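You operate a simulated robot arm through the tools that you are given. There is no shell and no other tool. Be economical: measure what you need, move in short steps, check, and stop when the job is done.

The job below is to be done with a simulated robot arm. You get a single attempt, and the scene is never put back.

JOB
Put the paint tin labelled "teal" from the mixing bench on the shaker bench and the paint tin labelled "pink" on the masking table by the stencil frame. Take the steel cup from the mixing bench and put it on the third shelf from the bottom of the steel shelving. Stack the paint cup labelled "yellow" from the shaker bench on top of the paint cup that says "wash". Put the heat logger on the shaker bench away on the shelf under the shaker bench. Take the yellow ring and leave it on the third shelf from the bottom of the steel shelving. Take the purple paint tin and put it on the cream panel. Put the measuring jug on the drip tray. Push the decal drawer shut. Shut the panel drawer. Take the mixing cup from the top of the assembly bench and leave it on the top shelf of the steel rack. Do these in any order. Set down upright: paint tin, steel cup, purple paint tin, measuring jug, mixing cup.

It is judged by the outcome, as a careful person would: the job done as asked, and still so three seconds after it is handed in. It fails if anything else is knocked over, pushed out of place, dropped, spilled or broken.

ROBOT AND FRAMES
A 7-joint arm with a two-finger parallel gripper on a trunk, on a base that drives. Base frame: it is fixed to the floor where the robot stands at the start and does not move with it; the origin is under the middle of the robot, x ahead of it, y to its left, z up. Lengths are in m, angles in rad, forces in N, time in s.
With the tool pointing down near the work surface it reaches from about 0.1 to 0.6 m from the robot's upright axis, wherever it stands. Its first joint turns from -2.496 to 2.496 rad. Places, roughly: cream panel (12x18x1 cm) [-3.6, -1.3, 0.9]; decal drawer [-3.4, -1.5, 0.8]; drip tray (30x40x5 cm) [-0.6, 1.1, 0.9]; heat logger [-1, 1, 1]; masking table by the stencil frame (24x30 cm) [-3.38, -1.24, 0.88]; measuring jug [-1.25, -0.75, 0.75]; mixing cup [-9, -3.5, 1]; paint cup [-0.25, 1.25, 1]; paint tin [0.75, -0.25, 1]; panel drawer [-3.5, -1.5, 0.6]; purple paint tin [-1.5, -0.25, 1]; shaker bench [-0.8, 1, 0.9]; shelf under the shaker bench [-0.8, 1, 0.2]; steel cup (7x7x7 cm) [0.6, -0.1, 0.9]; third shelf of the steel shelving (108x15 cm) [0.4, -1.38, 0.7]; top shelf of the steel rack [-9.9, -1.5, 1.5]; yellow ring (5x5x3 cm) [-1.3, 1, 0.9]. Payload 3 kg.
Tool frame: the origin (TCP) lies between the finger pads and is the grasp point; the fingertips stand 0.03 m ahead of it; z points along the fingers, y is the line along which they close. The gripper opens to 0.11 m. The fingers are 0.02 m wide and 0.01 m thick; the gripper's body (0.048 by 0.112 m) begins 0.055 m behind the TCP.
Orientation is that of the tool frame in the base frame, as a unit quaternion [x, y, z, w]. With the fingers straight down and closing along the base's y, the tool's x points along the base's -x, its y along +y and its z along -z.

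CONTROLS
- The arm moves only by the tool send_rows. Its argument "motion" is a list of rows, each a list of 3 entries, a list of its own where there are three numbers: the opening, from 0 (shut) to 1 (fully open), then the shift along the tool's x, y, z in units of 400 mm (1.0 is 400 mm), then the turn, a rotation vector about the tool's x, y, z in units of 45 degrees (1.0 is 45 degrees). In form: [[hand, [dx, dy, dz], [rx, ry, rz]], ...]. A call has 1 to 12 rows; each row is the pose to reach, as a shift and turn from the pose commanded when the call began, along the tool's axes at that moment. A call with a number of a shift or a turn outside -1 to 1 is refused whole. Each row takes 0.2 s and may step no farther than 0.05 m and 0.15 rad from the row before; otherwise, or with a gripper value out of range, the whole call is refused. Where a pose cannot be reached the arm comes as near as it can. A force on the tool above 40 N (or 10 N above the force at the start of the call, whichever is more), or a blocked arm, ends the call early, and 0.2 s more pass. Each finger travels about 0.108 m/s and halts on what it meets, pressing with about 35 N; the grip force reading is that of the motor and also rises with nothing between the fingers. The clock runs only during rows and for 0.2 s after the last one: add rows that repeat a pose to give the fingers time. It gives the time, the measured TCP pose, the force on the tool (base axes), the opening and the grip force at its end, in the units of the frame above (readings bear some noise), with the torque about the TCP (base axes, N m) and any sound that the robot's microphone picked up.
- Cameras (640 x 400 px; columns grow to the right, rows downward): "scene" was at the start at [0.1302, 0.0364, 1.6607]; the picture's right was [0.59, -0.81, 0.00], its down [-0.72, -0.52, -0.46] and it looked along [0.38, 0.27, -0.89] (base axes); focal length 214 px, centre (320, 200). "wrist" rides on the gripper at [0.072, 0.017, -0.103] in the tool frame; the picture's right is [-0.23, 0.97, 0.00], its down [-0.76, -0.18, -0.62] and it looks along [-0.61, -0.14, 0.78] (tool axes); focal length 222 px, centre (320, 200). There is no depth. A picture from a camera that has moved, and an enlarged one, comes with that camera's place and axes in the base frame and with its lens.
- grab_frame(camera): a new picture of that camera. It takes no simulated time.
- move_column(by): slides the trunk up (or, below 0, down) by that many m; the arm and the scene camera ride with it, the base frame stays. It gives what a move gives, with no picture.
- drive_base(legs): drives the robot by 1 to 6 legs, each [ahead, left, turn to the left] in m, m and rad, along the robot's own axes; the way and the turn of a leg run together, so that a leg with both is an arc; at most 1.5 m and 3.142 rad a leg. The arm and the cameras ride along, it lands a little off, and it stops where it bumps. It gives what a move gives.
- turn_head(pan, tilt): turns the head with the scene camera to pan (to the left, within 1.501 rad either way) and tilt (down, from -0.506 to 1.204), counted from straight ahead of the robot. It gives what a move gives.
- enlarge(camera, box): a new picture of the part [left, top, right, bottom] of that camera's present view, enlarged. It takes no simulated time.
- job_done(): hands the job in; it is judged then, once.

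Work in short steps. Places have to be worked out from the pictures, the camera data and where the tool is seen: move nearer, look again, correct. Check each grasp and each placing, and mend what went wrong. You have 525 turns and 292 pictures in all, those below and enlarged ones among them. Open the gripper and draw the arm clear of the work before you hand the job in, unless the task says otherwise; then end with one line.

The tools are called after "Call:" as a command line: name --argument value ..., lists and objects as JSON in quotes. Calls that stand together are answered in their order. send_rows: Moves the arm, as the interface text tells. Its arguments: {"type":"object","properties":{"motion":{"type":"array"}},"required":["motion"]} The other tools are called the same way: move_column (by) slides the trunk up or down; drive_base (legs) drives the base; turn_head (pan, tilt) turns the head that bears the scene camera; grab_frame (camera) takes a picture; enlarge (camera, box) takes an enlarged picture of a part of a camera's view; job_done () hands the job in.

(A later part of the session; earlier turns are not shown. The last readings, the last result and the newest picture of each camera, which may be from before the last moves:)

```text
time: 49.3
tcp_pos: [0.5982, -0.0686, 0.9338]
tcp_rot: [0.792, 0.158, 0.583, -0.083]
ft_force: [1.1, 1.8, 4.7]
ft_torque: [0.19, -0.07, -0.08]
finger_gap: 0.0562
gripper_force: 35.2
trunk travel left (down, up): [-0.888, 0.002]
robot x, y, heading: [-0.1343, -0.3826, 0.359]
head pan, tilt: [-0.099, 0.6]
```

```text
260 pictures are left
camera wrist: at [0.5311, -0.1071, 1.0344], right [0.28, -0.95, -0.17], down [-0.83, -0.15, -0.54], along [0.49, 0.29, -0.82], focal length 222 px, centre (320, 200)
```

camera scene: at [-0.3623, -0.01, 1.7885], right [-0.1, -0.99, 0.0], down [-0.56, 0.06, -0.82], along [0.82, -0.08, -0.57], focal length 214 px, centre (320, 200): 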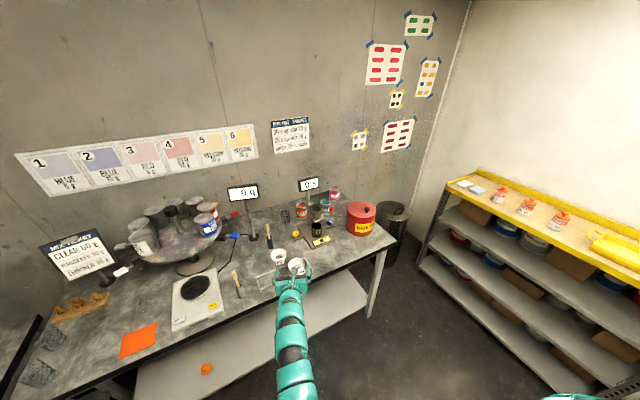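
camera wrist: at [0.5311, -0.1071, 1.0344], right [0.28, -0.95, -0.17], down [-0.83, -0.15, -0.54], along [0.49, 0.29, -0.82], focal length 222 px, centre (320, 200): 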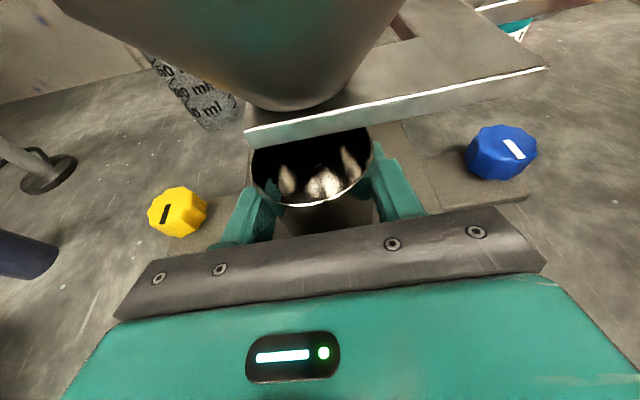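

Gripped (gap 56 mm). Lift 12 mm and back the base out from under the funnel.

Call:
send_rows --motion '[[0, [0.015, 0.001, -0.005], [0, 0, 0]], [0, [0.03, 0.0016, -0.01], [0, 0, 0]]]'

Call:
drive_base --legs '[[-0.15, 0, 0]]'

Call:
grab_frame --camera "wrist"

```text
time: 49.9
tcp_pos: [0.5991, -0.0689, 0.9441]
tcp_rot: [0.793, 0.158, 0.583, -0.083]
ft_force: [0.2, -0.1, 0.7]
ft_torque: [0.02, 0.01, 0.0]
finger_gap: 0.0563
gripper_force: 34.9
trunk travel left (down, up): [-0.888, 0.002]
robot x, y, heading: [-0.131, -0.386, 0.355]
head pan, tilt: [-0.099, 0.6]
```

```text
time: 51.2
tcp_pos: [0.4574, -0.1193, 0.9455]
tcp_rot: [0.792, 0.158, 0.583, -0.083]
ft_force: [0.2, -0.1, -0.3]
ft_torque: [0.0, 0.02, 0.03]
finger_gap: 0.0562
gripper_force: 34.9
trunk travel left (down, up): [-0.888, 0.002]
robot x, y, heading: [-0.2717, -0.4399, 0.363]
head pan, tilt: [-0.099, 0.6]
```

```text
259 pictures are left
camera wrist: at [0.3906, -0.1577, 1.0466], right [0.28, -0.95, -0.16], down [-0.83, -0.15, -0.54], along [0.49, 0.29, -0.82], focal length 222 px, centre (320, 200)
```

wrist: 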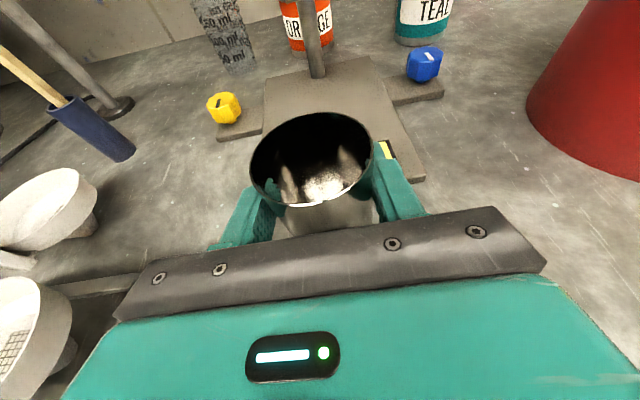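

Cup is out. I back away from the bench, then turn to face the steel shelving and look.

Call:
drive_base --legs '[[-0.35, 0, 0], [0, 0, -1.5]]'

Call:
turn_head --pan 0.2 --tilt 0.6

Call:
grab_frame --camera "scene"

Call:
grab_frame --camera "wrist"

```text
time: 57.2
tcp_pos: [-0.2534, -1.2777, 0.9439]
tcp_rot: [0.681, -0.435, 0.478, 0.344]
ft_force: [-0.7, 0.5, -0.5]
ft_torque: [0.0, 0.01, 0.01]
finger_gap: 0.0559
gripper_force: 35.0
trunk travel left (down, up): [-0.888, 0.002]
robot x, y, heading: [-0.5996, -0.5588, -1.179]
head pan, tilt: [-0.099, 0.6]
```

```text
time: 58.0
tcp_pos: [-0.2542, -1.279, 0.9442]
tcp_rot: [0.681, -0.435, 0.478, 0.344]
ft_force: [0.0, 1.1, -0.5]
ft_torque: [-0.04, -0.01, 0.02]
finger_gap: 0.0559
gripper_force: 34.7
trunk travel left (down, up): [-0.888, 0.002]
robot x, y, heading: [-0.5999, -0.5587, -1.178]
head pan, tilt: [0.201, 0.6]
```

```text
258 pictures are left
camera scene: at [-0.5194, -0.7073, 1.7885], right [-0.83, -0.56, 0.0], down [-0.32, 0.47, -0.82], along [0.46, -0.68, -0.57], focal length 214 px, centre (320, 200)
```

scene: 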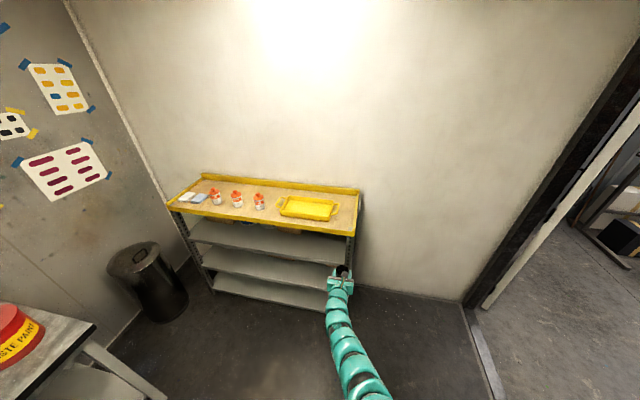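

```text
257 pictures are left
camera wrist: at [-0.2941, -1.2133, 1.0457], right [-0.94, -0.31, -0.16], down [-0.18, 0.82, -0.54], along [0.3, -0.48, -0.82], focal length 222 px, centre (320, 200)
```

wrist: 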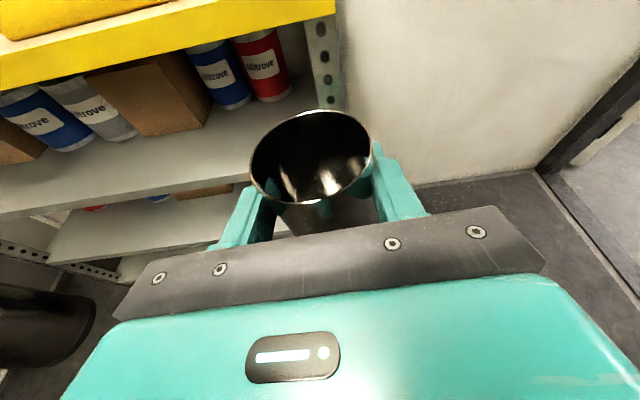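

The third shelf's front edge runs through about (0.04,-1.41) at ~20°; there is a free strip at its front. I lower the trunk, then sidestep left in front of it.

Call:
move_column --by -0.13

Call:
drive_base --legs '[[0, 0.3, -0.03]]'

Call:
grab_frame --camera "wrist"

Call:
grab_frame --camera "scene"

```text
time: 59.6
tcp_pos: [-0.2551, -1.2787, 0.8151]
tcp_rot: [0.681, -0.435, 0.478, 0.344]
ft_force: [0.1, 0.0, -0.5]
ft_torque: [0.05, 0.01, 0.0]
finger_gap: 0.0561
gripper_force: 34.9
trunk travel left (down, up): [-0.758, 0.132]
robot x, y, heading: [-0.5983, -0.5586, -1.18]
head pan, tilt: [0.201, 0.6]
```

```text
time: 61.7
tcp_pos: [0.008, -1.1752, 0.8146]
tcp_rot: [0.674, -0.446, 0.472, 0.352]
ft_force: [0.4, 0.6, -0.8]
ft_torque: [0.0, -0.02, -0.02]
finger_gap: 0.0558
gripper_force: 34.7
trunk travel left (down, up): [-0.758, 0.132]
robot x, y, heading: [-0.315, -0.4441, -1.206]
head pan, tilt: [0.201, 0.6]
```

```text
256 pictures are left
camera wrist: at [-0.0289, -1.1082, 0.9157], right [-0.94, -0.29, -0.16], down [-0.16, 0.83, -0.54], along [0.29, -0.49, -0.82], focal length 222 px, centre (320, 200)
```

wrist: 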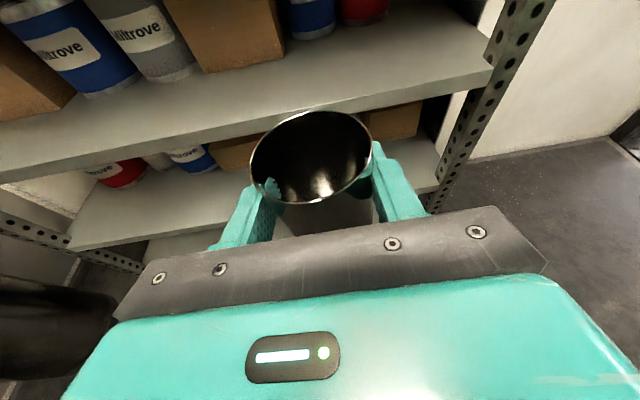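

```text
255 pictures are left
camera scene: at [-0.239, -0.5958, 1.6585], right [-0.84, -0.54, 0.0], down [-0.3, 0.48, -0.82], along [0.44, -0.7, -0.57], focal length 214 px, centre (320, 200)
```

scene: 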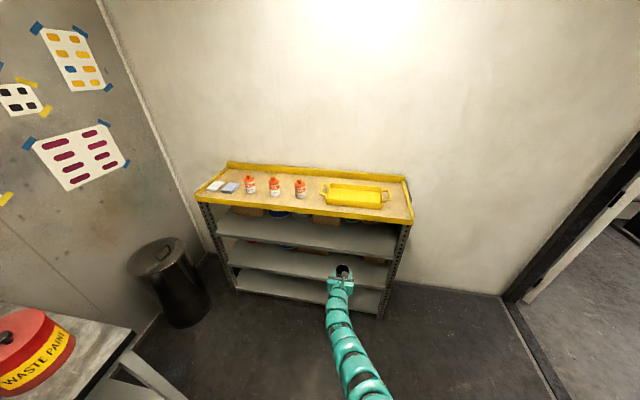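

Re-triangulated: shelf top about z 0.755, front edge at (0.04,-1.365), yellow lip underside ~0.97. I raise slightly and advance most of the way, then look.

Call:
move_column --by 0.02

Call:
drive_base --legs '[[0.16, 0, 0]]'

Call:
grab_frame --camera "wrist"

Call:
enlarge --camera "scene" --box '[200, 180, 440, 330]'

```text
time: 62.4
tcp_pos: [0.0078, -1.1742, 0.8341]
tcp_rot: [0.675, -0.445, 0.473, 0.351]
ft_force: [-0.2, 0.0, -0.7]
ft_torque: [-0.01, 0.03, 0.01]
finger_gap: 0.0559
gripper_force: 35.0
trunk travel left (down, up): [-0.778, 0.112]
robot x, y, heading: [-0.3143, -0.4462, -1.204]
head pan, tilt: [0.201, 0.6]
```

```text
time: 63.8
tcp_pos: [0.0669, -1.323, 0.8337]
tcp_rot: [0.675, -0.445, 0.472, 0.35]
ft_force: [-1.3, -0.7, -1.1]
ft_torque: [0.0, -0.02, 0.02]
finger_gap: 0.0558
gripper_force: 35.3
trunk travel left (down, up): [-0.778, 0.112]
robot x, y, heading: [-0.2601, -0.5926, -1.209]
head pan, tilt: [0.201, 0.6]
```

```text
254 pictures are left
camera wrist: at [0.0302, -1.258, 0.9348], right [-0.94, -0.29, -0.16], down [-0.16, 0.83, -0.54], along [0.29, -0.48, -0.82], focal length 222 px, centre (320, 200)
```

wrist: 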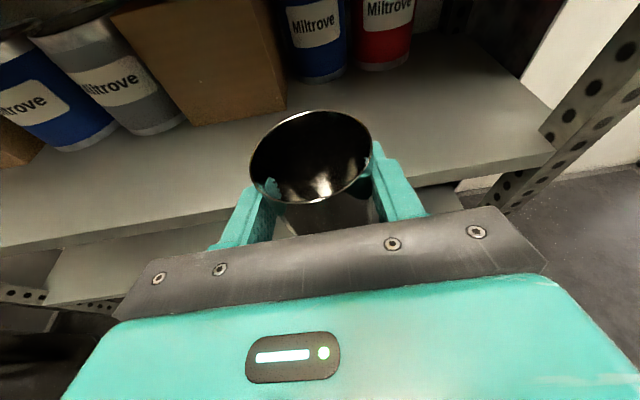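

```text
2.67 times, centred on (320, 255) of scene
camera zoom: at [-0.1816, -0.7471, 1.6783], right [-0.84, -0.54, 0.0], down [-0.3, 0.48, -0.82], along [0.44, -0.69, -0.57], focal length 572 px, centre (320, 53)
```

zoom: 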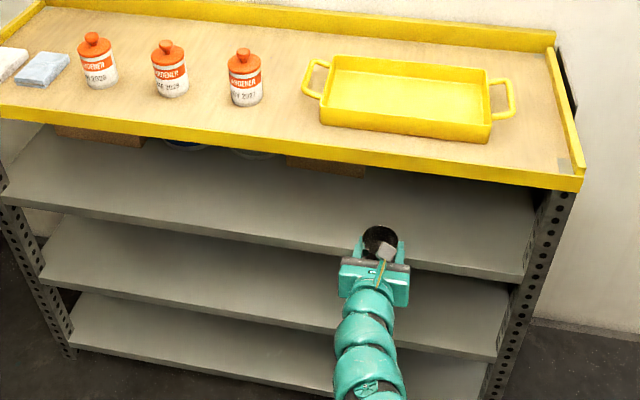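

Call:
drive_base --legs '[[0.115, 0, 0]]'

Call:
grab_frame --camera "wrist"

Call:
enlarge --camera "scene" --box '[200, 180, 440, 330]'

```text
time: 65.0
tcp_pos: [0.1106, -1.4307, 0.8318]
tcp_rot: [0.676, -0.444, 0.473, 0.35]
ft_force: [0.1, -0.2, -0.9]
ft_torque: [-0.05, 0.03, 0.0]
finger_gap: 0.0558
gripper_force: 35.3
trunk travel left (down, up): [-0.778, 0.112]
robot x, y, heading: [-0.2153, -0.7036, -1.201]
head pan, tilt: [0.201, 0.6]
```

```text
252 pictures are left
camera wrist: at [0.0731, -1.3646, 0.9345], right [-0.94, -0.29, -0.16], down [-0.16, 0.83, -0.54], along [0.29, -0.48, -0.82], focal length 222 px, centre (320, 200)
```

wrist: 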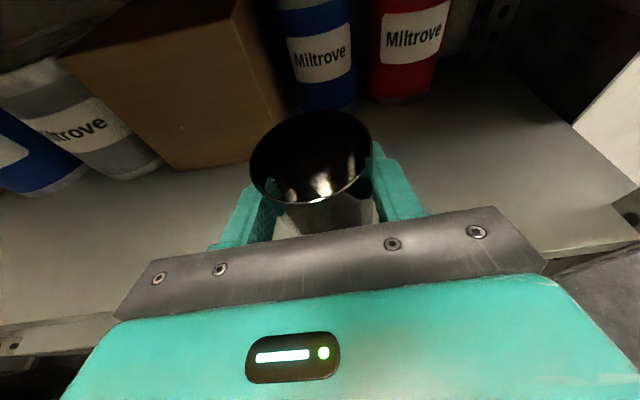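

```text
2.67 times, centred on (320, 255) of scene
camera zoom: at [-0.1396, -0.8544, 1.6783], right [-0.84, -0.54, 0.0], down [-0.31, 0.48, -0.82], along [0.45, -0.69, -0.57], focal length 572 px, centre (320, 53)
```

zoom: 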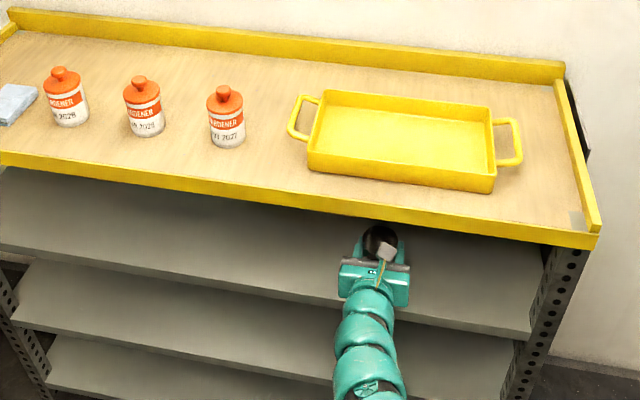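

Good spot. Lower gently until contact.

Call:
send_rows --motion '[[0, [-0.012, 0, 0.004], [0, 0, 0]], [0, [-0.024, 0, 0.008], [0, 0, 0]], [0, [-0.031, 0, 0.01], [0, 0, 0]], [0, [-0.038, 0, 0.0125], [0, 0, 0]], [0, [-0.045, 0, 0.015], [0, 0, 0]]]'

```text
time: 66.2
tcp_pos: [0.1098, -1.4323, 0.8167]
tcp_rot: [0.674, -0.444, 0.474, 0.351]
ft_force: [-0.1, 0.2, -1.0]
ft_torque: [-0.03, -0.02, -0.01]
finger_gap: 0.0563
gripper_force: 35.3
trunk travel left (down, up): [-0.778, 0.112]
robot x, y, heading: [-0.2175, -0.7002, -1.201]
head pan, tilt: [0.201, 0.6]
```

Call:
send_rows --motion '[[0, [-0.007, 0, 0.0025], [0, 0, 0]], [0, [-0.014, 0, 0.005], [0, 0, 0]], [0, [-0.021, 0, 0.0075], [0, 0, 0]], [0, [-0.028, 0, 0.01], [0, 0, 0]]]'

Call:
grab_frame --camera "wrist"

```text
time: 67.2
tcp_pos: [0.1104, -1.4323, 0.8028]
tcp_rot: [0.674, -0.444, 0.474, 0.351]
ft_force: [0.0, 0.2, -0.7]
ft_torque: [-0.03, 0.03, 0.03]
finger_gap: 0.056
gripper_force: 35.1
trunk travel left (down, up): [-0.778, 0.112]
robot x, y, heading: [-0.216, -0.7004, -1.199]
head pan, tilt: [0.201, 0.6]
```

```text
250 pictures are left
camera wrist: at [0.0722, -1.366, 0.9044], right [-0.94, -0.29, -0.17], down [-0.16, 0.82, -0.54], along [0.29, -0.49, -0.82], focal length 222 px, centre (320, 200)
```

wrist: 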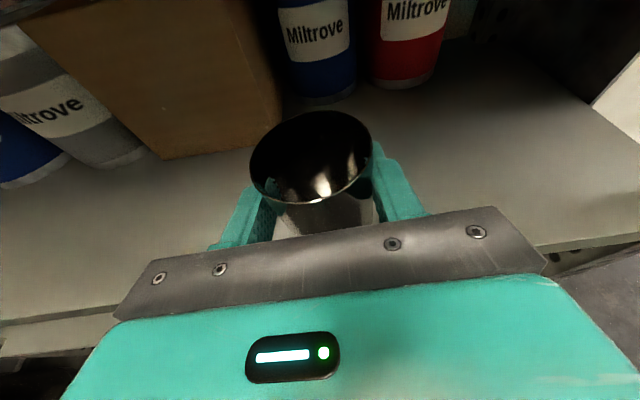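

Call:
send_rows --motion '[[0, [-0.007, 0, 0.0025], [0, 0, 0]], [0, [-0.014, 0, 0.005], [0, 0, 0]], [0, [-0.021, 0, 0.0075], [0, 0, 0]], [0, [-0.028, 0, 0.01], [0, 0, 0]]]'

```text
time: 68.2
tcp_pos: [0.1103, -1.4301, 0.8005]
tcp_rot: [0.675, -0.444, 0.474, 0.351]
ft_force: [1.0, -0.8, -0.7]
ft_torque: [0.0, 0.0, 0.0]
finger_gap: 0.0564
gripper_force: 34.9
out of reach, approached as far as the arm can: row 2, 3, 4
trunk travel left (down, up): [-0.778, 0.112]
robot x, y, heading: [-0.2186, -0.6993, -1.198]
head pan, tilt: [0.201, 0.6]
```

Arm is at its limit; I lower the trunk the rest in small steps.

Call:
move_column --by -0.01

Call:
grab_frame --camera "wrist"

```text
time: 68.8
tcp_pos: [0.1092, -1.4323, 0.7903]
tcp_rot: [0.675, -0.444, 0.474, 0.35]
ft_force: [0.5, -0.4, -0.4]
ft_torque: [0.04, 0.0, 0.0]
finger_gap: 0.056
gripper_force: 34.7
trunk travel left (down, up): [-0.768, 0.122]
robot x, y, heading: [-0.2199, -0.7029, -1.206]
head pan, tilt: [0.201, 0.6]
```

```text
249 pictures are left
camera wrist: at [0.072, -1.3651, 0.8922], right [-0.94, -0.29, -0.16], down [-0.16, 0.82, -0.54], along [0.29, -0.48, -0.82], focal length 222 px, centre (320, 200)
```

wrist: 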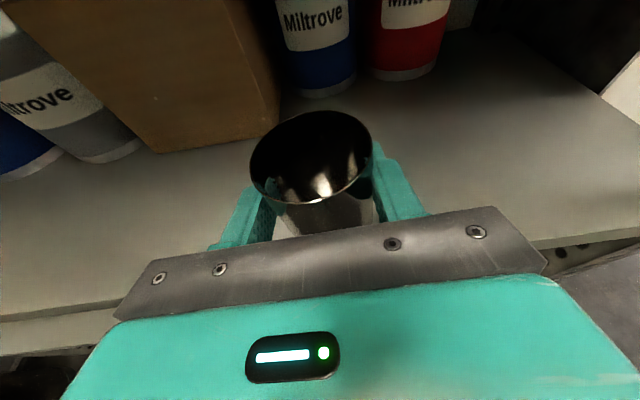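

The shelf is nearer z 0.70–0.72 and I'm only ~3 cm in. I advance 4 cm more, then lower on.

Call:
drive_base --legs '[[0.045, 0, 0]]'

Call:
move_column --by -0.012

Call:
grab_frame --camera "wrist"

```text
time: 69.7
tcp_pos: [0.1278, -1.4728, 0.789]
tcp_rot: [0.676, -0.444, 0.473, 0.349]
ft_force: [0.7, -0.1, 0.0]
ft_torque: [-0.02, 0.01, -0.02]
finger_gap: 0.0561
gripper_force: 34.9
trunk travel left (down, up): [-0.768, 0.122]
robot x, y, heading: [-0.1949, -0.7399, -1.194]
head pan, tilt: [0.201, 0.6]
```

```text
time: 70.3
tcp_pos: [0.127, -1.4708, 0.78]
tcp_rot: [0.676, -0.443, 0.474, 0.349]
ft_force: [-0.2, -0.6, -0.5]
ft_torque: [0.03, 0.0, -0.02]
finger_gap: 0.0562
gripper_force: 35.0
trunk travel left (down, up): [-0.756, 0.134]
robot x, y, heading: [-0.2003, -0.7407, -1.201]
head pan, tilt: [0.201, 0.6]
```

```text
248 pictures are left
camera wrist: at [0.0885, -1.4053, 0.8805], right [-0.94, -0.29, -0.16], down [-0.16, 0.82, -0.54], along [0.29, -0.48, -0.82], focal length 222 px, centre (320, 200)
```

wrist: 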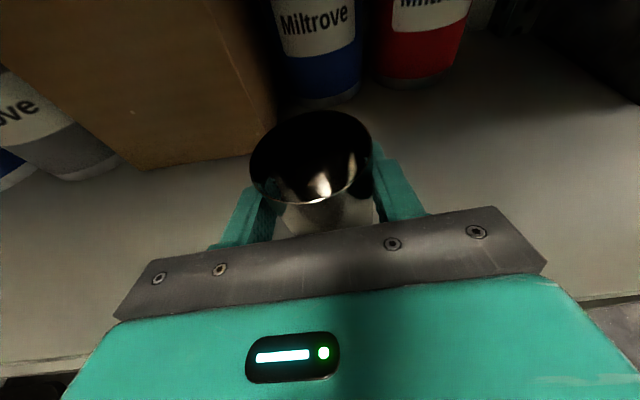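

Call:
move_column --by -0.008

Call:
move_column --by -0.006

```text
time: 70.8
tcp_pos: [0.1272, -1.4712, 0.7707]
tcp_rot: [0.676, -0.443, 0.474, 0.35]
ft_force: [-0.7, -0.2, -0.5]
ft_torque: [0.01, 0.04, -0.02]
finger_gap: 0.056
gripper_force: 34.9
trunk travel left (down, up): [-0.748, 0.142]
robot x, y, heading: [-0.2001, -0.7426, -1.2]
head pan, tilt: [0.201, 0.6]
```

```text
time: 71.4
tcp_pos: [0.1259, -1.4714, 0.765]
tcp_rot: [0.675, -0.444, 0.474, 0.35]
ft_force: [0.4, 0.9, 0.3]
ft_torque: [0.01, -0.03, -0.01]
finger_gap: 0.0562
gripper_force: 35.1
trunk travel left (down, up): [-0.742, 0.148]
robot x, y, heading: [-0.1961, -0.7436, -1.203]
head pan, tilt: [0.201, 0.6]
```

Call:
move_column --by -0.005

Call:
move_column --by -0.004

Call:
move_column --by -0.004

Call:
grab_frame --camera "wrist"

```text
time: 71.9
tcp_pos: [0.127, -1.4715, 0.7596]
tcp_rot: [0.676, -0.443, 0.474, 0.35]
ft_force: [-0.8, 0.0, -0.6]
ft_torque: [-0.02, 0.0, 0.04]
finger_gap: 0.056
gripper_force: 34.8
trunk travel left (down, up): [-0.737, 0.153]
robot x, y, heading: [-0.1985, -0.7435, -1.203]
head pan, tilt: [0.201, 0.6]
```

```text
time: 72.5
tcp_pos: [0.1267, -1.4726, 0.7564]
tcp_rot: [0.676, -0.443, 0.474, 0.35]
ft_force: [0.0, 0.3, -0.1]
ft_torque: [0.0, 0.02, -0.02]
finger_gap: 0.0559
gripper_force: 34.8
trunk travel left (down, up): [-0.733, 0.157]
robot x, y, heading: [-0.1982, -0.7409, -1.202]
head pan, tilt: [0.201, 0.6]
```

```text
time: 73.0
tcp_pos: [0.1267, -1.4717, 0.7521]
tcp_rot: [0.675, -0.444, 0.473, 0.35]
ft_force: [-0.1, -0.1, -0.8]
ft_torque: [-0.01, 0.01, 0.01]
finger_gap: 0.0558
gripper_force: 35.5
trunk travel left (down, up): [-0.729, 0.161]
robot x, y, heading: [-0.1996, -0.7432, -1.198]
head pan, tilt: [0.201, 0.6]
```

```text
247 pictures are left
camera wrist: at [0.0886, -1.4057, 0.8531], right [-0.94, -0.29, -0.16], down [-0.16, 0.82, -0.54], along [0.29, -0.48, -0.82], focal length 222 px, centre (320, 200)
```

wrist: 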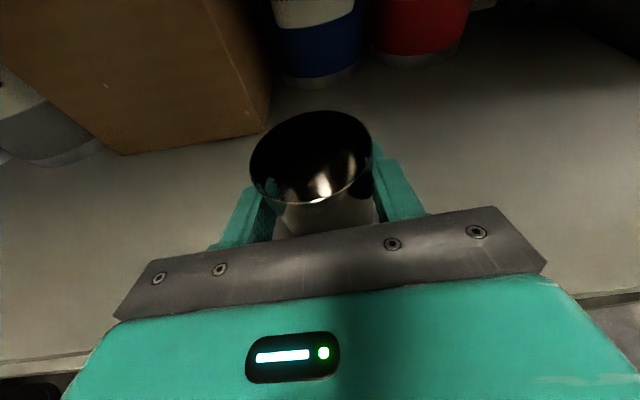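

Call:
move_column --by -0.006

Call:
move_column --by -0.005

Call:
move_column --by -0.004

```text
time: 73.5
tcp_pos: [0.126, -1.4718, 0.7463]
tcp_rot: [0.675, -0.444, 0.473, 0.351]
ft_force: [-0.1, -0.4, 0.1]
ft_torque: [0.02, -0.03, 0.02]
finger_gap: 0.0559
gripper_force: 34.6
trunk travel left (down, up): [-0.723, 0.167]
robot x, y, heading: [-0.2008, -0.7412, -1.199]
head pan, tilt: [0.201, 0.6]
```

```text
time: 74.1
tcp_pos: [0.1272, -1.4729, 0.7414]
tcp_rot: [0.675, -0.443, 0.474, 0.35]
ft_force: [-0.9, -0.5, 3.4]
ft_torque: [0.01, -0.1, 0.02]
finger_gap: 0.0559
gripper_force: 34.9
trunk travel left (down, up): [-0.718, 0.172]
robot x, y, heading: [-0.201, -0.7419, -1.201]
head pan, tilt: [0.201, 0.6]
```

```text
time: 74.6
tcp_pos: [0.1262, -1.4724, 0.7402]
tcp_rot: [0.674, -0.443, 0.476, 0.351]
ft_force: [-1.7, 0.0, 19.6]
ft_torque: [0.15, -0.48, 0.0]
finger_gap: 0.0562
gripper_force: 35.3
trunk travel left (down, up): [-0.714, 0.176]
robot x, y, heading: [-0.2017, -0.743, -1.197]
head pan, tilt: [0.201, 0.6]
```

Contact. Relieve 3 mm and open.

Call:
move_column --by 0.003

Call:
send_rows --motion '[[0.6, [0, 0, 0], [0, 0, 0]], [0.8, [0, 0, 0], [0, 0, 0]], [0.85, [0, 0, 0], [0, 0, 0]]]'

Call:
grab_frame --camera "wrist"

```text
time: 75.1
tcp_pos: [0.1257, -1.4705, 0.7418]
tcp_rot: [0.675, -0.443, 0.474, 0.35]
ft_force: [1.3, -3.7, 13.6]
ft_torque: [-0.11, -0.41, -0.11]
finger_gap: 0.0563
gripper_force: 35.1
trunk travel left (down, up): [-0.717, 0.173]
robot x, y, heading: [-0.1998, -0.7424, -1.2]
head pan, tilt: [0.201, 0.6]
```

```text
time: 75.9
tcp_pos: [0.1268, -1.4704, 0.74]
tcp_rot: [0.676, -0.443, 0.474, 0.35]
ft_force: [0.0, -0.2, -0.4]
ft_torque: [0.02, 0.02, 0.01]
finger_gap: 0.0936
gripper_force: 0.0
trunk travel left (down, up): [-0.717, 0.173]
robot x, y, heading: [-0.1971, -0.7406, -1.197]
head pan, tilt: [0.201, 0.6]
```

```text
246 pictures are left
camera wrist: at [0.0884, -1.4055, 0.841], right [-0.94, -0.29, -0.16], down [-0.16, 0.82, -0.54], along [0.29, -0.48, -0.82], focal length 222 px, centre (320, 200)
```

wrist: 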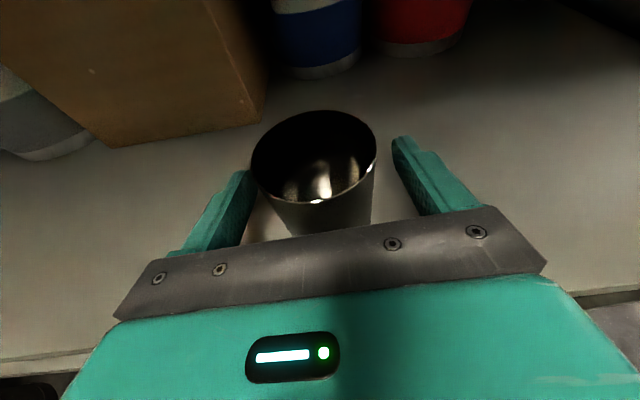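

Cup stands. Back straight out and check.

Call:
drive_base --legs '[[-0.25, 0, 0]]'

Call:
grab_frame --camera "wrist"

```text
time: 77.7
tcp_pos: [0.0343, -1.2425, 0.7411]
tcp_rot: [0.674, -0.445, 0.473, 0.352]
ft_force: [0.2, 1.8, 0.5]
ft_torque: [0.0, 0.03, -0.02]
finger_gap: 0.0939
gripper_force: 0.1
trunk travel left (down, up): [-0.717, 0.173]
robot x, y, heading: [-0.2851, -0.5121, -1.207]
head pan, tilt: [0.201, 0.6]
```

```text
245 pictures are left
camera wrist: at [-0.0037, -1.1768, 0.8417], right [-0.94, -0.29, -0.16], down [-0.16, 0.82, -0.54], along [0.29, -0.49, -0.82], focal length 222 px, centre (320, 200)
```

wrist: 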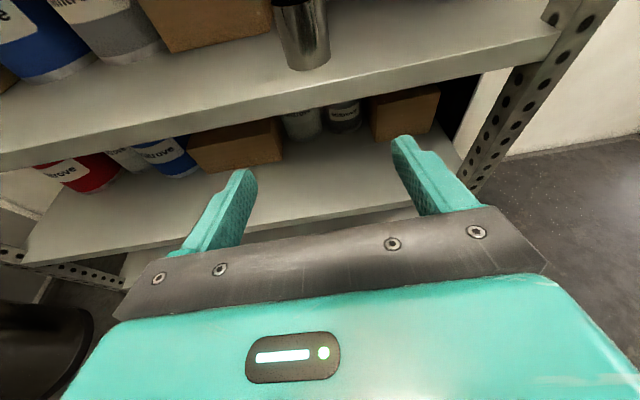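

Steel cup is standing on the third shelf. Next the pink and teal tins: I raise the trunk and lift the arm high so I can reposition over the bench's right front corner.

Call:
move_column --by 0.172

Call:
send_rows --motion '[[1, [0.087, 0, -0.066], [0, 0, 0]], [1, [0.174, 0, -0.131], [0, 0, 0]], [1, [0.262, 0, -0.197], [0, 0, 0]], [1, [0.349, 0, -0.263], [0, 0, 0]], [1, [0.436, 0, -0.329], [0, 0, 0]], [1, [0.524, 0, -0.394], [0, 0, 0]], [1, [0.611, 0, -0.46], [0, 0, 0]]]'

```text
time: 79.7
tcp_pos: [0.0349, -1.2435, 0.9123]
tcp_rot: [0.675, -0.445, 0.473, 0.351]
ft_force: [0.8, 0.5, 0.3]
ft_torque: [0.0, 0.02, -0.04]
finger_gap: 0.0935
gripper_force: 0.2
trunk travel left (down, up): [-0.889, 0.001]
robot x, y, heading: [-0.2901, -0.5125, -1.205]
head pan, tilt: [0.201, 0.6]
```

```text
time: 81.3
tcp_pos: [0.0176, -1.1976, 1.0151]
tcp_rot: [0.678, -0.446, 0.465, 0.354]
ft_force: [-0.3, -0.1, -0.3]
ft_torque: [-0.04, 0.01, 0.0]
finger_gap: 0.1102
gripper_force: 0.1
out of reach, approached as far as the arm can: row 3, 4, 5, 6, 7
trunk travel left (down, up): [-0.889, 0.001]
robot x, y, heading: [-0.2882, -0.5141, -1.208]
head pan, tilt: [0.201, 0.6]
```

Call:
send_rows --motion '[[1, [0.1, 0, 0], [0, 0, 0]], [1, [0.2, 0, 0], [0, 0, 0]], [1, [0.3, 0, 0], [0, 0, 0]], [1, [0.4, 0, -0.02], [0, 0, 0]], [1, [0.5, 0, -0.04], [0, 0, 0]]]'

```text
time: 82.5
tcp_pos: [0.0415, -1.2322, 1.2001]
tcp_rot: [0.674, -0.451, 0.468, 0.353]
ft_force: [6.9, 7.7, 6.1]
ft_torque: [0.17, 0.32, -0.66]
finger_gap: 0.1099
gripper_force: 0.0
out of reach, approached as far as the arm can: row 1, 2
trunk travel left (down, up): [-0.889, 0.001]
robot x, y, heading: [-0.2883, -0.5157, -1.199]
head pan, tilt: [0.201, 0.6]
```

Call:
send_rows --motion '[[1, [0, 0, 0], [0, 0, 0]]]'

Call:
grab_frame --camera "scene"

```text
time: 82.9
tcp_pos: [0.0441, -1.2303, 1.2028]
tcp_rot: [0.675, -0.445, 0.473, 0.35]
ft_force: [0.3, -0.3, 0.1]
ft_torque: [-0.02, -0.04, 0.06]
finger_gap: 0.1101
gripper_force: 0.1
trunk travel left (down, up): [-0.889, 0.001]
robot x, y, heading: [-0.2914, -0.5138, -1.206]
head pan, tilt: [0.201, 0.6]
```

```text
244 pictures are left
camera scene: at [-0.2169, -0.6672, 1.7893], right [-0.84, -0.54, 0.0], down [-0.3, 0.48, -0.82], along [0.44, -0.69, -0.57], focal length 214 px, centre (320, 200)
```

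scene: 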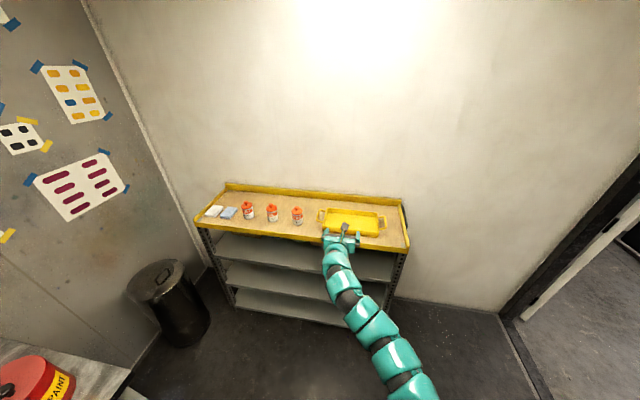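

Call:
drive_base --legs '[[0, 0, 2.05]]'

Call:
turn_head --pan -0.1 --tilt 0.7

Call:
grab_frame --camera "scene"

Call:
grab_frame --camera "wrist"

```text
time: 88.2
tcp_pos: [0.168, 0.1311, 1.204]
tcp_rot: [0.724, 0.359, 0.541, -0.231]
ft_force: [0.1, 0.2, 0.1]
ft_torque: [0.0, -0.03, 0.01]
finger_gap: 0.1099
gripper_force: 0.0
trunk travel left (down, up): [-0.889, 0.001]
robot x, y, heading: [-0.2884, -0.515, 0.879]
head pan, tilt: [0.201, 0.6]
```

```text
time: 89.0
tcp_pos: [0.1686, 0.1302, 1.2037]
tcp_rot: [0.724, 0.359, 0.541, -0.232]
ft_force: [-0.7, 0.4, 0.2]
ft_torque: [-0.02, 0.05, -0.02]
finger_gap: 0.11
gripper_force: 0.1
trunk travel left (down, up): [-0.889, 0.001]
robot x, y, heading: [-0.2883, -0.5116, 0.882]
head pan, tilt: [-0.099, 0.7]
```

```text
243 pictures are left
camera scene: at [-0.1791, -0.3925, 1.7809], right [0.71, -0.71, 0.0], down [-0.46, -0.45, -0.77], along [0.54, 0.54, -0.64], focal length 214 px, centre (320, 200)
```

scene: 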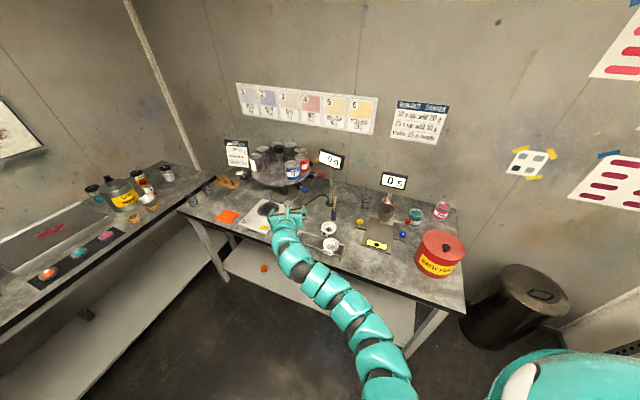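

```text
242 pictures are left
camera wrist: at [0.1292, 0.0637, 1.3047], right [0.71, -0.68, -0.16], down [-0.64, -0.54, -0.54], along [0.28, 0.49, -0.82], focal length 222 px, centre (320, 200)
```

wrist: 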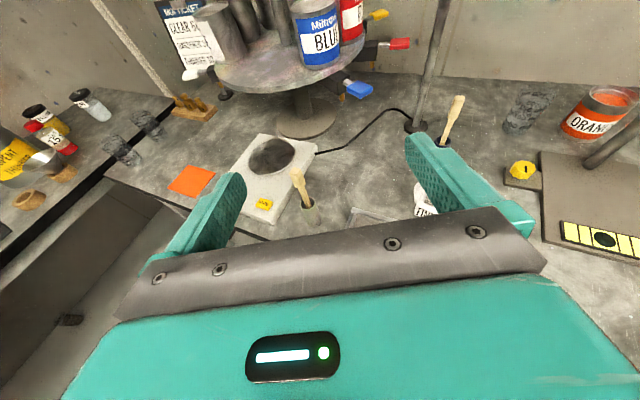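

Call:
drive_base --legs '[[-0.2, 0, 0], [0, -0.6, 0], [0.2, -0.12, -0.05]]'

Call:
grab_frame --camera "scene"

Call:
grab_frame --camera "wrist"

```text
time: 94.9
tcp_pos: [0.7321, -0.3096, 1.203]
tcp_rot: [0.727, 0.353, 0.543, -0.228]
ft_force: [0.5, 0.3, 0.0]
ft_torque: [-0.01, 0.03, 0.06]
finger_gap: 0.11
gripper_force: 0.1
trunk travel left (down, up): [-0.889, 0.001]
robot x, y, heading: [0.2682, -0.9487, 0.872]
head pan, tilt: [-0.099, 0.7]
```

```text
241 pictures are left
camera scene: at [0.3776, -0.8276, 1.7808], right [0.69, -0.72, 0.0], down [-0.46, -0.45, -0.76], along [0.55, 0.53, -0.64], focal length 214 px, centre (320, 200)
```

scene: 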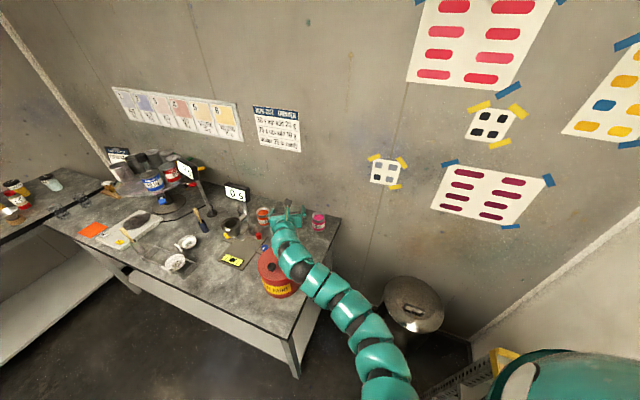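

```text
240 pictures are left
camera wrist: at [0.692, -0.376, 1.3041], right [0.7, -0.69, -0.16], down [-0.65, -0.53, -0.54], along [0.29, 0.49, -0.82], focal length 222 px, centre (320, 200)
```

wrist: 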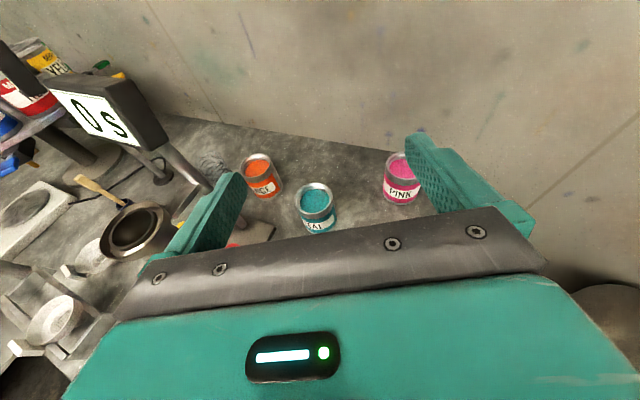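

Teal is near (0.81,-0.16), pink near (0.97,-0.24). The waste bin blocks a low approach from here, so I arc the base farther round the bench end, hand kept high.

Call:
drive_base --legs '[[0.14, -0.25, 0.45]]'

Call:
grab_frame --camera "scene"

Call:
grab_frame --camera "wrist"

```text
time: 96.8
tcp_pos: [0.6864, -0.156, 1.203]
tcp_rot: [0.629, 0.507, 0.478, -0.345]
ft_force: [0.0, 1.0, -1.1]
ft_torque: [-0.04, 0.02, 0.02]
finger_gap: 0.1101
gripper_force: 0.0
trunk travel left (down, up): [-0.889, 0.001]
robot x, y, heading: [0.5482, -0.9374, 1.323]
head pan, tilt: [-0.099, 0.7]
```

```text
239 pictures are left
camera scene: at [0.5943, -0.7762, 1.7808], right [0.94, -0.34, 0.0], down [-0.22, -0.61, -0.76], along [0.26, 0.72, -0.64], focal length 214 px, centre (320, 200)
```

scene: 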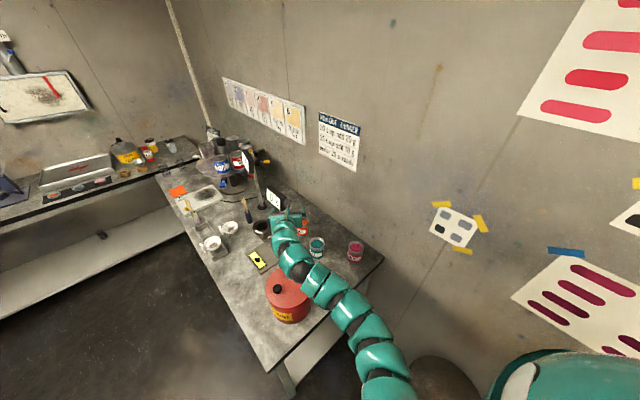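

```text
238 pictures are left
camera wrist: at [0.6798, -0.2332, 1.3043], right [0.94, -0.31, -0.16], down [-0.35, -0.76, -0.54], along [0.04, 0.56, -0.82], focal length 222 px, centre (320, 200)
```

wrist: 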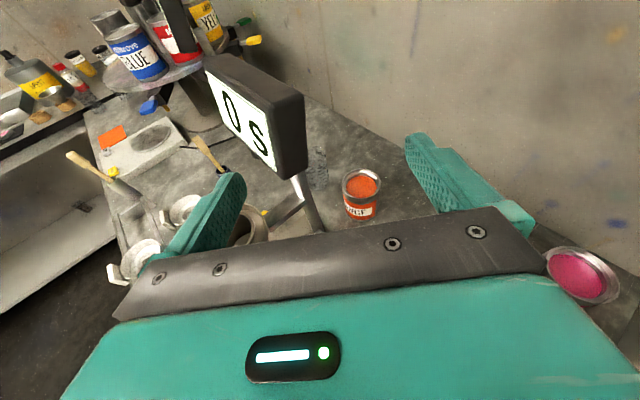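

The "0 s" display is close ahead, so I turn right, away from it, to bring the hand over the pink tin (about 0.81 m from the axis).

Call:
drive_base --legs '[[0, 0, -0.37]]'

Call:
grab_frame --camera "wrist"

Call:
grab_frame --camera "scene"

```text
time: 98.3
tcp_pos: [0.9531, -0.2562, 1.2037]
tcp_rot: [0.711, 0.385, 0.533, -0.251]
ft_force: [0.8, 0.3, 0.6]
ft_torque: [-0.03, 0.03, 0.02]
finger_gap: 0.11
gripper_force: 0.1
trunk travel left (down, up): [-0.889, 0.001]
robot x, y, heading: [0.5456, -0.9305, 0.959]
head pan, tilt: [-0.099, 0.7]
```

```text
237 pictures are left
camera wrist: at [0.9198, -0.3269, 1.3047], right [0.76, -0.62, -0.16], down [-0.6, -0.59, -0.54], along [0.24, 0.51, -0.82], focal length 222 px, centre (320, 200)
```

wrist: 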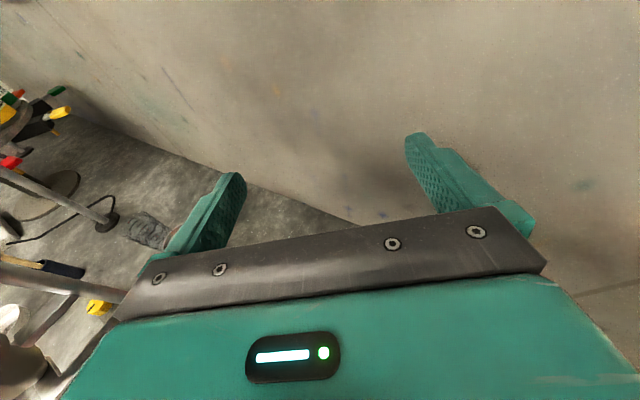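

```text
236 pictures are left
camera scene: at [0.6465, -0.8047, 1.7809], right [0.76, -0.65, 0.0], down [-0.42, -0.49, -0.76], along [0.5, 0.58, -0.64], focal length 214 px, centre (320, 200)
```

scene: 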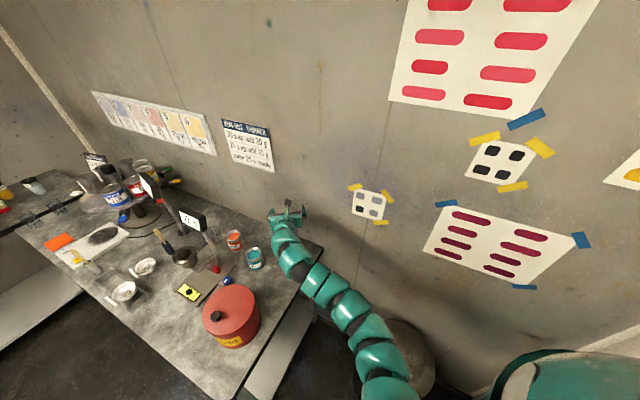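

Call:
send_rows --motion '[[1, [-0.099, 0.001, 0.041], [0, 0, 0]], [1, [-0.198, 0.002, 0.083], [0, 0, 0]], [1, [-0.297, 0.003, 0.124], [0, 0, 0]], [1, [-0.395, 0.004, 0.166], [0, 0, 0]]]'

Call:
grab_frame --camera "wrist"

```text
time: 99.3
tcp_pos: [0.9743, -0.2497, 1.0284]
tcp_rot: [0.711, 0.386, 0.531, -0.251]
ft_force: [-0.8, 0.6, -0.1]
ft_torque: [0.0, 0.01, 0.0]
finger_gap: 0.1098
gripper_force: 0.0
trunk travel left (down, up): [-0.889, 0.001]
robot x, y, heading: [0.5436, -0.9322, 0.956]
head pan, tilt: [-0.099, 0.7]
```

```text
235 pictures are left
camera wrist: at [0.9395, -0.3204, 1.1295], right [0.76, -0.62, -0.16], down [-0.6, -0.59, -0.54], along [0.24, 0.51, -0.82], focal length 222 px, centre (320, 200)
```

wrist: 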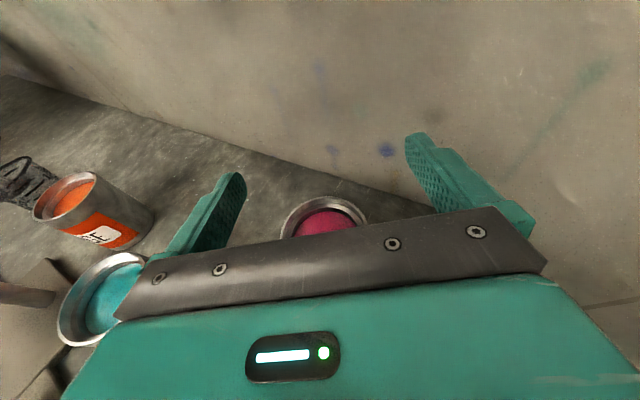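

Pink rim centre sits right at the TCP in plan; descend around it.

Call:
send_rows --motion '[[1, [-0.086, -0.009, 0.028], [0, 0, 0]], [1, [-0.171, -0.018, 0.055], [0, 0, 0]], [1, [-0.257, -0.027, 0.083], [0, 0, 0]]]'

Call:
grab_frame --camera "wrist"

```text
time: 100.2
tcp_pos: [0.9646, -0.2489, 0.9215]
tcp_rot: [0.713, 0.383, 0.53, -0.252]
ft_force: [0.6, 0.3, 0.6]
ft_torque: [-0.08, -0.06, -0.04]
finger_gap: 0.1101
gripper_force: 0.1
trunk travel left (down, up): [-0.889, 0.001]
robot x, y, heading: [0.5458, -0.9326, 0.96]
head pan, tilt: [-0.099, 0.7]
```

```text
234 pictures are left
camera wrist: at [0.9311, -0.318, 1.0231], right [0.76, -0.63, -0.17], down [-0.61, -0.59, -0.54], along [0.24, 0.51, -0.83], focal length 222 px, centre (320, 200)
```

wrist: 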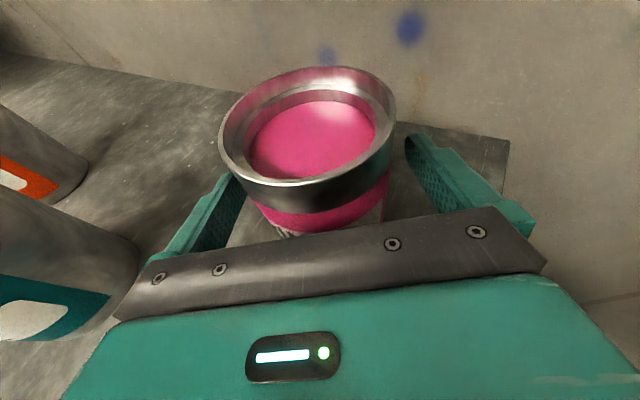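

Call:
send_rows --motion '[[0.5, [0, 0, 0], [0, 0, 0]], [0, [0, 0, 0], [0, 0, 0]], [0, [0, 0, 0], [0, 0, 0]], [0, [0, 0, 0], [0, 0, 0]]]'

Call:
grab_frame --camera "wrist"

```text
time: 101.2
tcp_pos: [0.9646, -0.2478, 0.9237]
tcp_rot: [0.71, 0.385, 0.534, -0.253]
ft_force: [-1.5, 2.0, 3.8]
ft_torque: [0.25, 0.26, 0.02]
finger_gap: 0.0708
gripper_force: 34.8
trunk travel left (down, up): [-0.889, 0.001]
robot x, y, heading: [0.5449, -0.9347, 0.959]
head pan, tilt: [-0.099, 0.7]
```

```text
233 pictures are left
camera wrist: at [0.9309, -0.319, 1.025], right [0.76, -0.62, -0.16], down [-0.6, -0.59, -0.54], along [0.24, 0.51, -0.82], focal length 222 px, centre (320, 200)
```

wrist: 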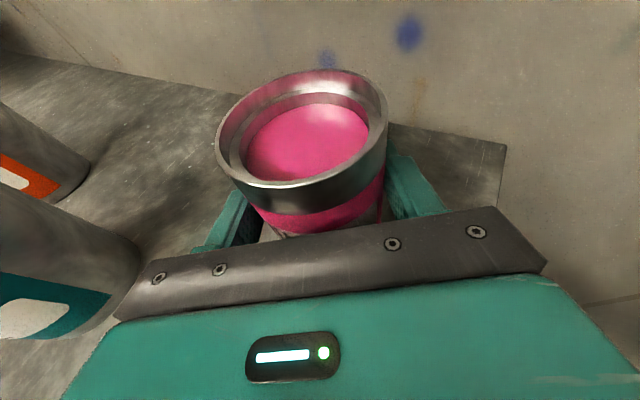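

Pink gripped (71 mm). Lift 0.28 m.

Call:
send_rows --motion '[[0, [0.05, 0, -0.016], [0, 0, 0]], [0, [0.12, 0, -0.039], [0, 0, 0]], [0, [0.22, 0, -0.071], [0, 0, 0]], [0, [0.33, 0, -0.107], [0, 0, 0]], [0, [0.44, 0, -0.142], [0, 0, 0]], [0, [0.55, 0, -0.178], [0, 0, 0]], [0, [0.66, 0, -0.213], [0, 0, 0]]]'

Call:
grab_frame --camera "wrist"

```text
time: 102.8
tcp_pos: [0.958, -0.2435, 1.0767]
tcp_rot: [0.71, 0.386, 0.532, -0.252]
ft_force: [0.2, 0.9, -3.2]
ft_torque: [-0.03, -0.02, 0.05]
finger_gap: 0.0705
gripper_force: 34.7
out of reach, approached as far as the arm can: row 5, 6, 7
trunk travel left (down, up): [-0.889, 0.001]
robot x, y, heading: [0.5475, -0.934, 0.956]
head pan, tilt: [-0.099, 0.7]
```

```text
232 pictures are left
camera wrist: at [0.9243, -0.314, 1.1778], right [0.76, -0.62, -0.16], down [-0.6, -0.59, -0.54], along [0.24, 0.51, -0.82], focal length 222 px, centre (320, 200)
```

wrist: 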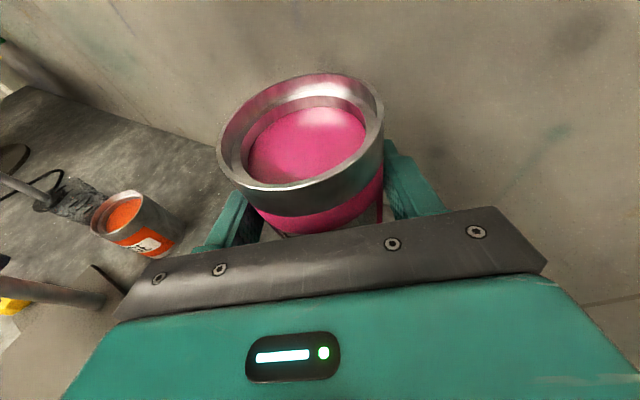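

Call:
send_rows --motion '[[0, [0.1, 0, -0.01], [0, 0, 0]], [0, [0.2, 0, -0.02], [0, 0, 0]], [0, [0.3, 0, -0.03], [0, 0, 0]], [0, [0.36, 0, -0.05], [0, 0, 0]]]'

```text
time: 103.8
tcp_pos: [0.9594, -0.2416, 1.0862]
tcp_rot: [0.711, 0.385, 0.532, -0.25]
ft_force: [-0.4, -0.6, -4.1]
ft_torque: [0.01, -0.04, -0.01]
finger_gap: 0.0708
gripper_force: 34.6
out of reach, approached as far as the arm can: row 1, 2, 3, 4
trunk travel left (down, up): [-0.889, 0.001]
robot x, y, heading: [0.548, -0.9347, 0.956]
head pan, tilt: [-0.099, 0.7]
```

Call:
send_rows --motion '[[0, [0.0, 0, -0.05], [0, 0, 0]], [0, [0.08, 0, -0.1], [0, 0, 0]], [0, [0.16, 0, -0.13], [0, 0, 0]], [0, [0.24, 0, -0.15], [0, 0, 0]], [0, [0.32, 0, -0.17], [0, 0, 0]]]'

```text
time: 105.0
tcp_pos: [0.9598, -0.2428, 1.0857]
tcp_rot: [0.711, 0.384, 0.533, -0.25]
ft_force: [0.7, 0.6, -3.7]
ft_torque: [0.01, 0.03, -0.01]
finger_gap: 0.0706
gripper_force: 34.9
out of reach, approached as far as the arm can: row 1, 2, 3, 4, 5
trunk travel left (down, up): [-0.889, 0.001]
robot x, y, heading: [0.5456, -0.933, 0.953]
head pan, tilt: [-0.099, 0.7]
```

Call:
send_rows --motion '[[0, [0.02, 0, 0.06], [0, 0, 0]], [0, [0.1, 0, 0.1], [0, 0, 0]], [0, [0.18, 0, 0.1], [0, 0, 0]], [0, [0.26, 0, 0.08], [0, 0, 0]]]'

```text
time: 106.0
tcp_pos: [0.992, -0.1896, 1.1784]
tcp_rot: [0.71, 0.385, 0.533, -0.252]
ft_force: [-0.5, 0.6, -3.2]
ft_torque: [-0.01, -0.02, 0.0]
finger_gap: 0.0704
gripper_force: 34.5
trunk travel left (down, up): [-0.889, 0.001]
robot x, y, heading: [0.5464, -0.9317, 0.951]
head pan, tilt: [-0.099, 0.7]
```

Lifted to 1.18. I retrace the path out from the bench end.

Call:
drive_base --legs '[[-0.18, 0.216, 0], [-0.22, 0.1, 0]]'

Call:
grab_frame --camera "scene"

```text
time: 109.3
tcp_pos: [0.5058, -0.3365, 1.1793]
tcp_rot: [0.711, 0.383, 0.534, -0.25]
ft_force: [0.1, 0.4, -3.7]
ft_torque: [-0.02, 0.01, 0.0]
finger_gap: 0.0708
gripper_force: 35.3
trunk travel left (down, up): [-0.889, 0.001]
robot x, y, heading: [0.0554, -1.0761, 0.951]
head pan, tilt: [-0.099, 0.7]
```

```text
231 pictures are left
camera scene: at [0.1559, -0.9486, 1.781], right [0.75, -0.66, 0.0], down [-0.42, -0.48, -0.77], along [0.5, 0.58, -0.64], focal length 214 px, centre (320, 200)
```

scene: 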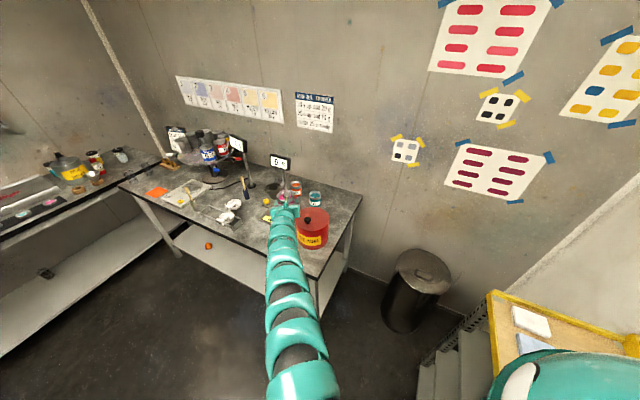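

Call:
drive_base --legs '[[0, 0.6, 0], [0, 0, 0.6]]'

Call:
turn_head --pan 1.4 --tilt 0.4

Call:
grab_frame --camera "scene"

```text
time: 114.3
tcp_pos: [-0.4847, 0.1333, 1.1785]
tcp_rot: [0.563, 0.579, 0.434, -0.399]
ft_force: [0.8, 0.3, -3.3]
ft_torque: [-0.02, 0.02, -0.01]
finger_gap: 0.0705
gripper_force: 34.9
trunk travel left (down, up): [-0.889, 0.001]
robot x, y, heading: [-0.429, -0.7312, 1.558]
head pan, tilt: [-0.099, 0.7]
```

```text
time: 115.9
tcp_pos: [-0.4835, 0.134, 1.1769]
tcp_rot: [0.564, 0.579, 0.434, -0.399]
ft_force: [0.1, 0.5, -4.8]
ft_torque: [-0.04, 0.01, -0.01]
finger_gap: 0.0707
gripper_force: 35.1
trunk travel left (down, up): [-0.889, 0.001]
robot x, y, heading: [-0.4326, -0.7291, 1.561]
head pan, tilt: [1.4, 0.4]
```

```text
230 pictures are left
camera scene: at [-0.5226, -0.6354, 1.8077], right [0.18, 0.98, 0.0], down [0.38, -0.07, -0.92], along [-0.91, 0.17, -0.39], focal length 214 px, centre (320, 200)
```

scene: 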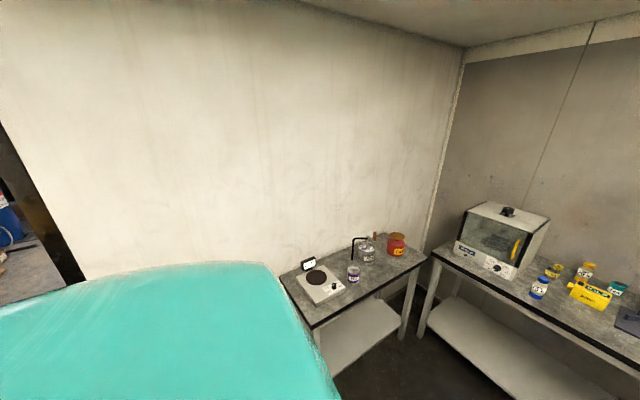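

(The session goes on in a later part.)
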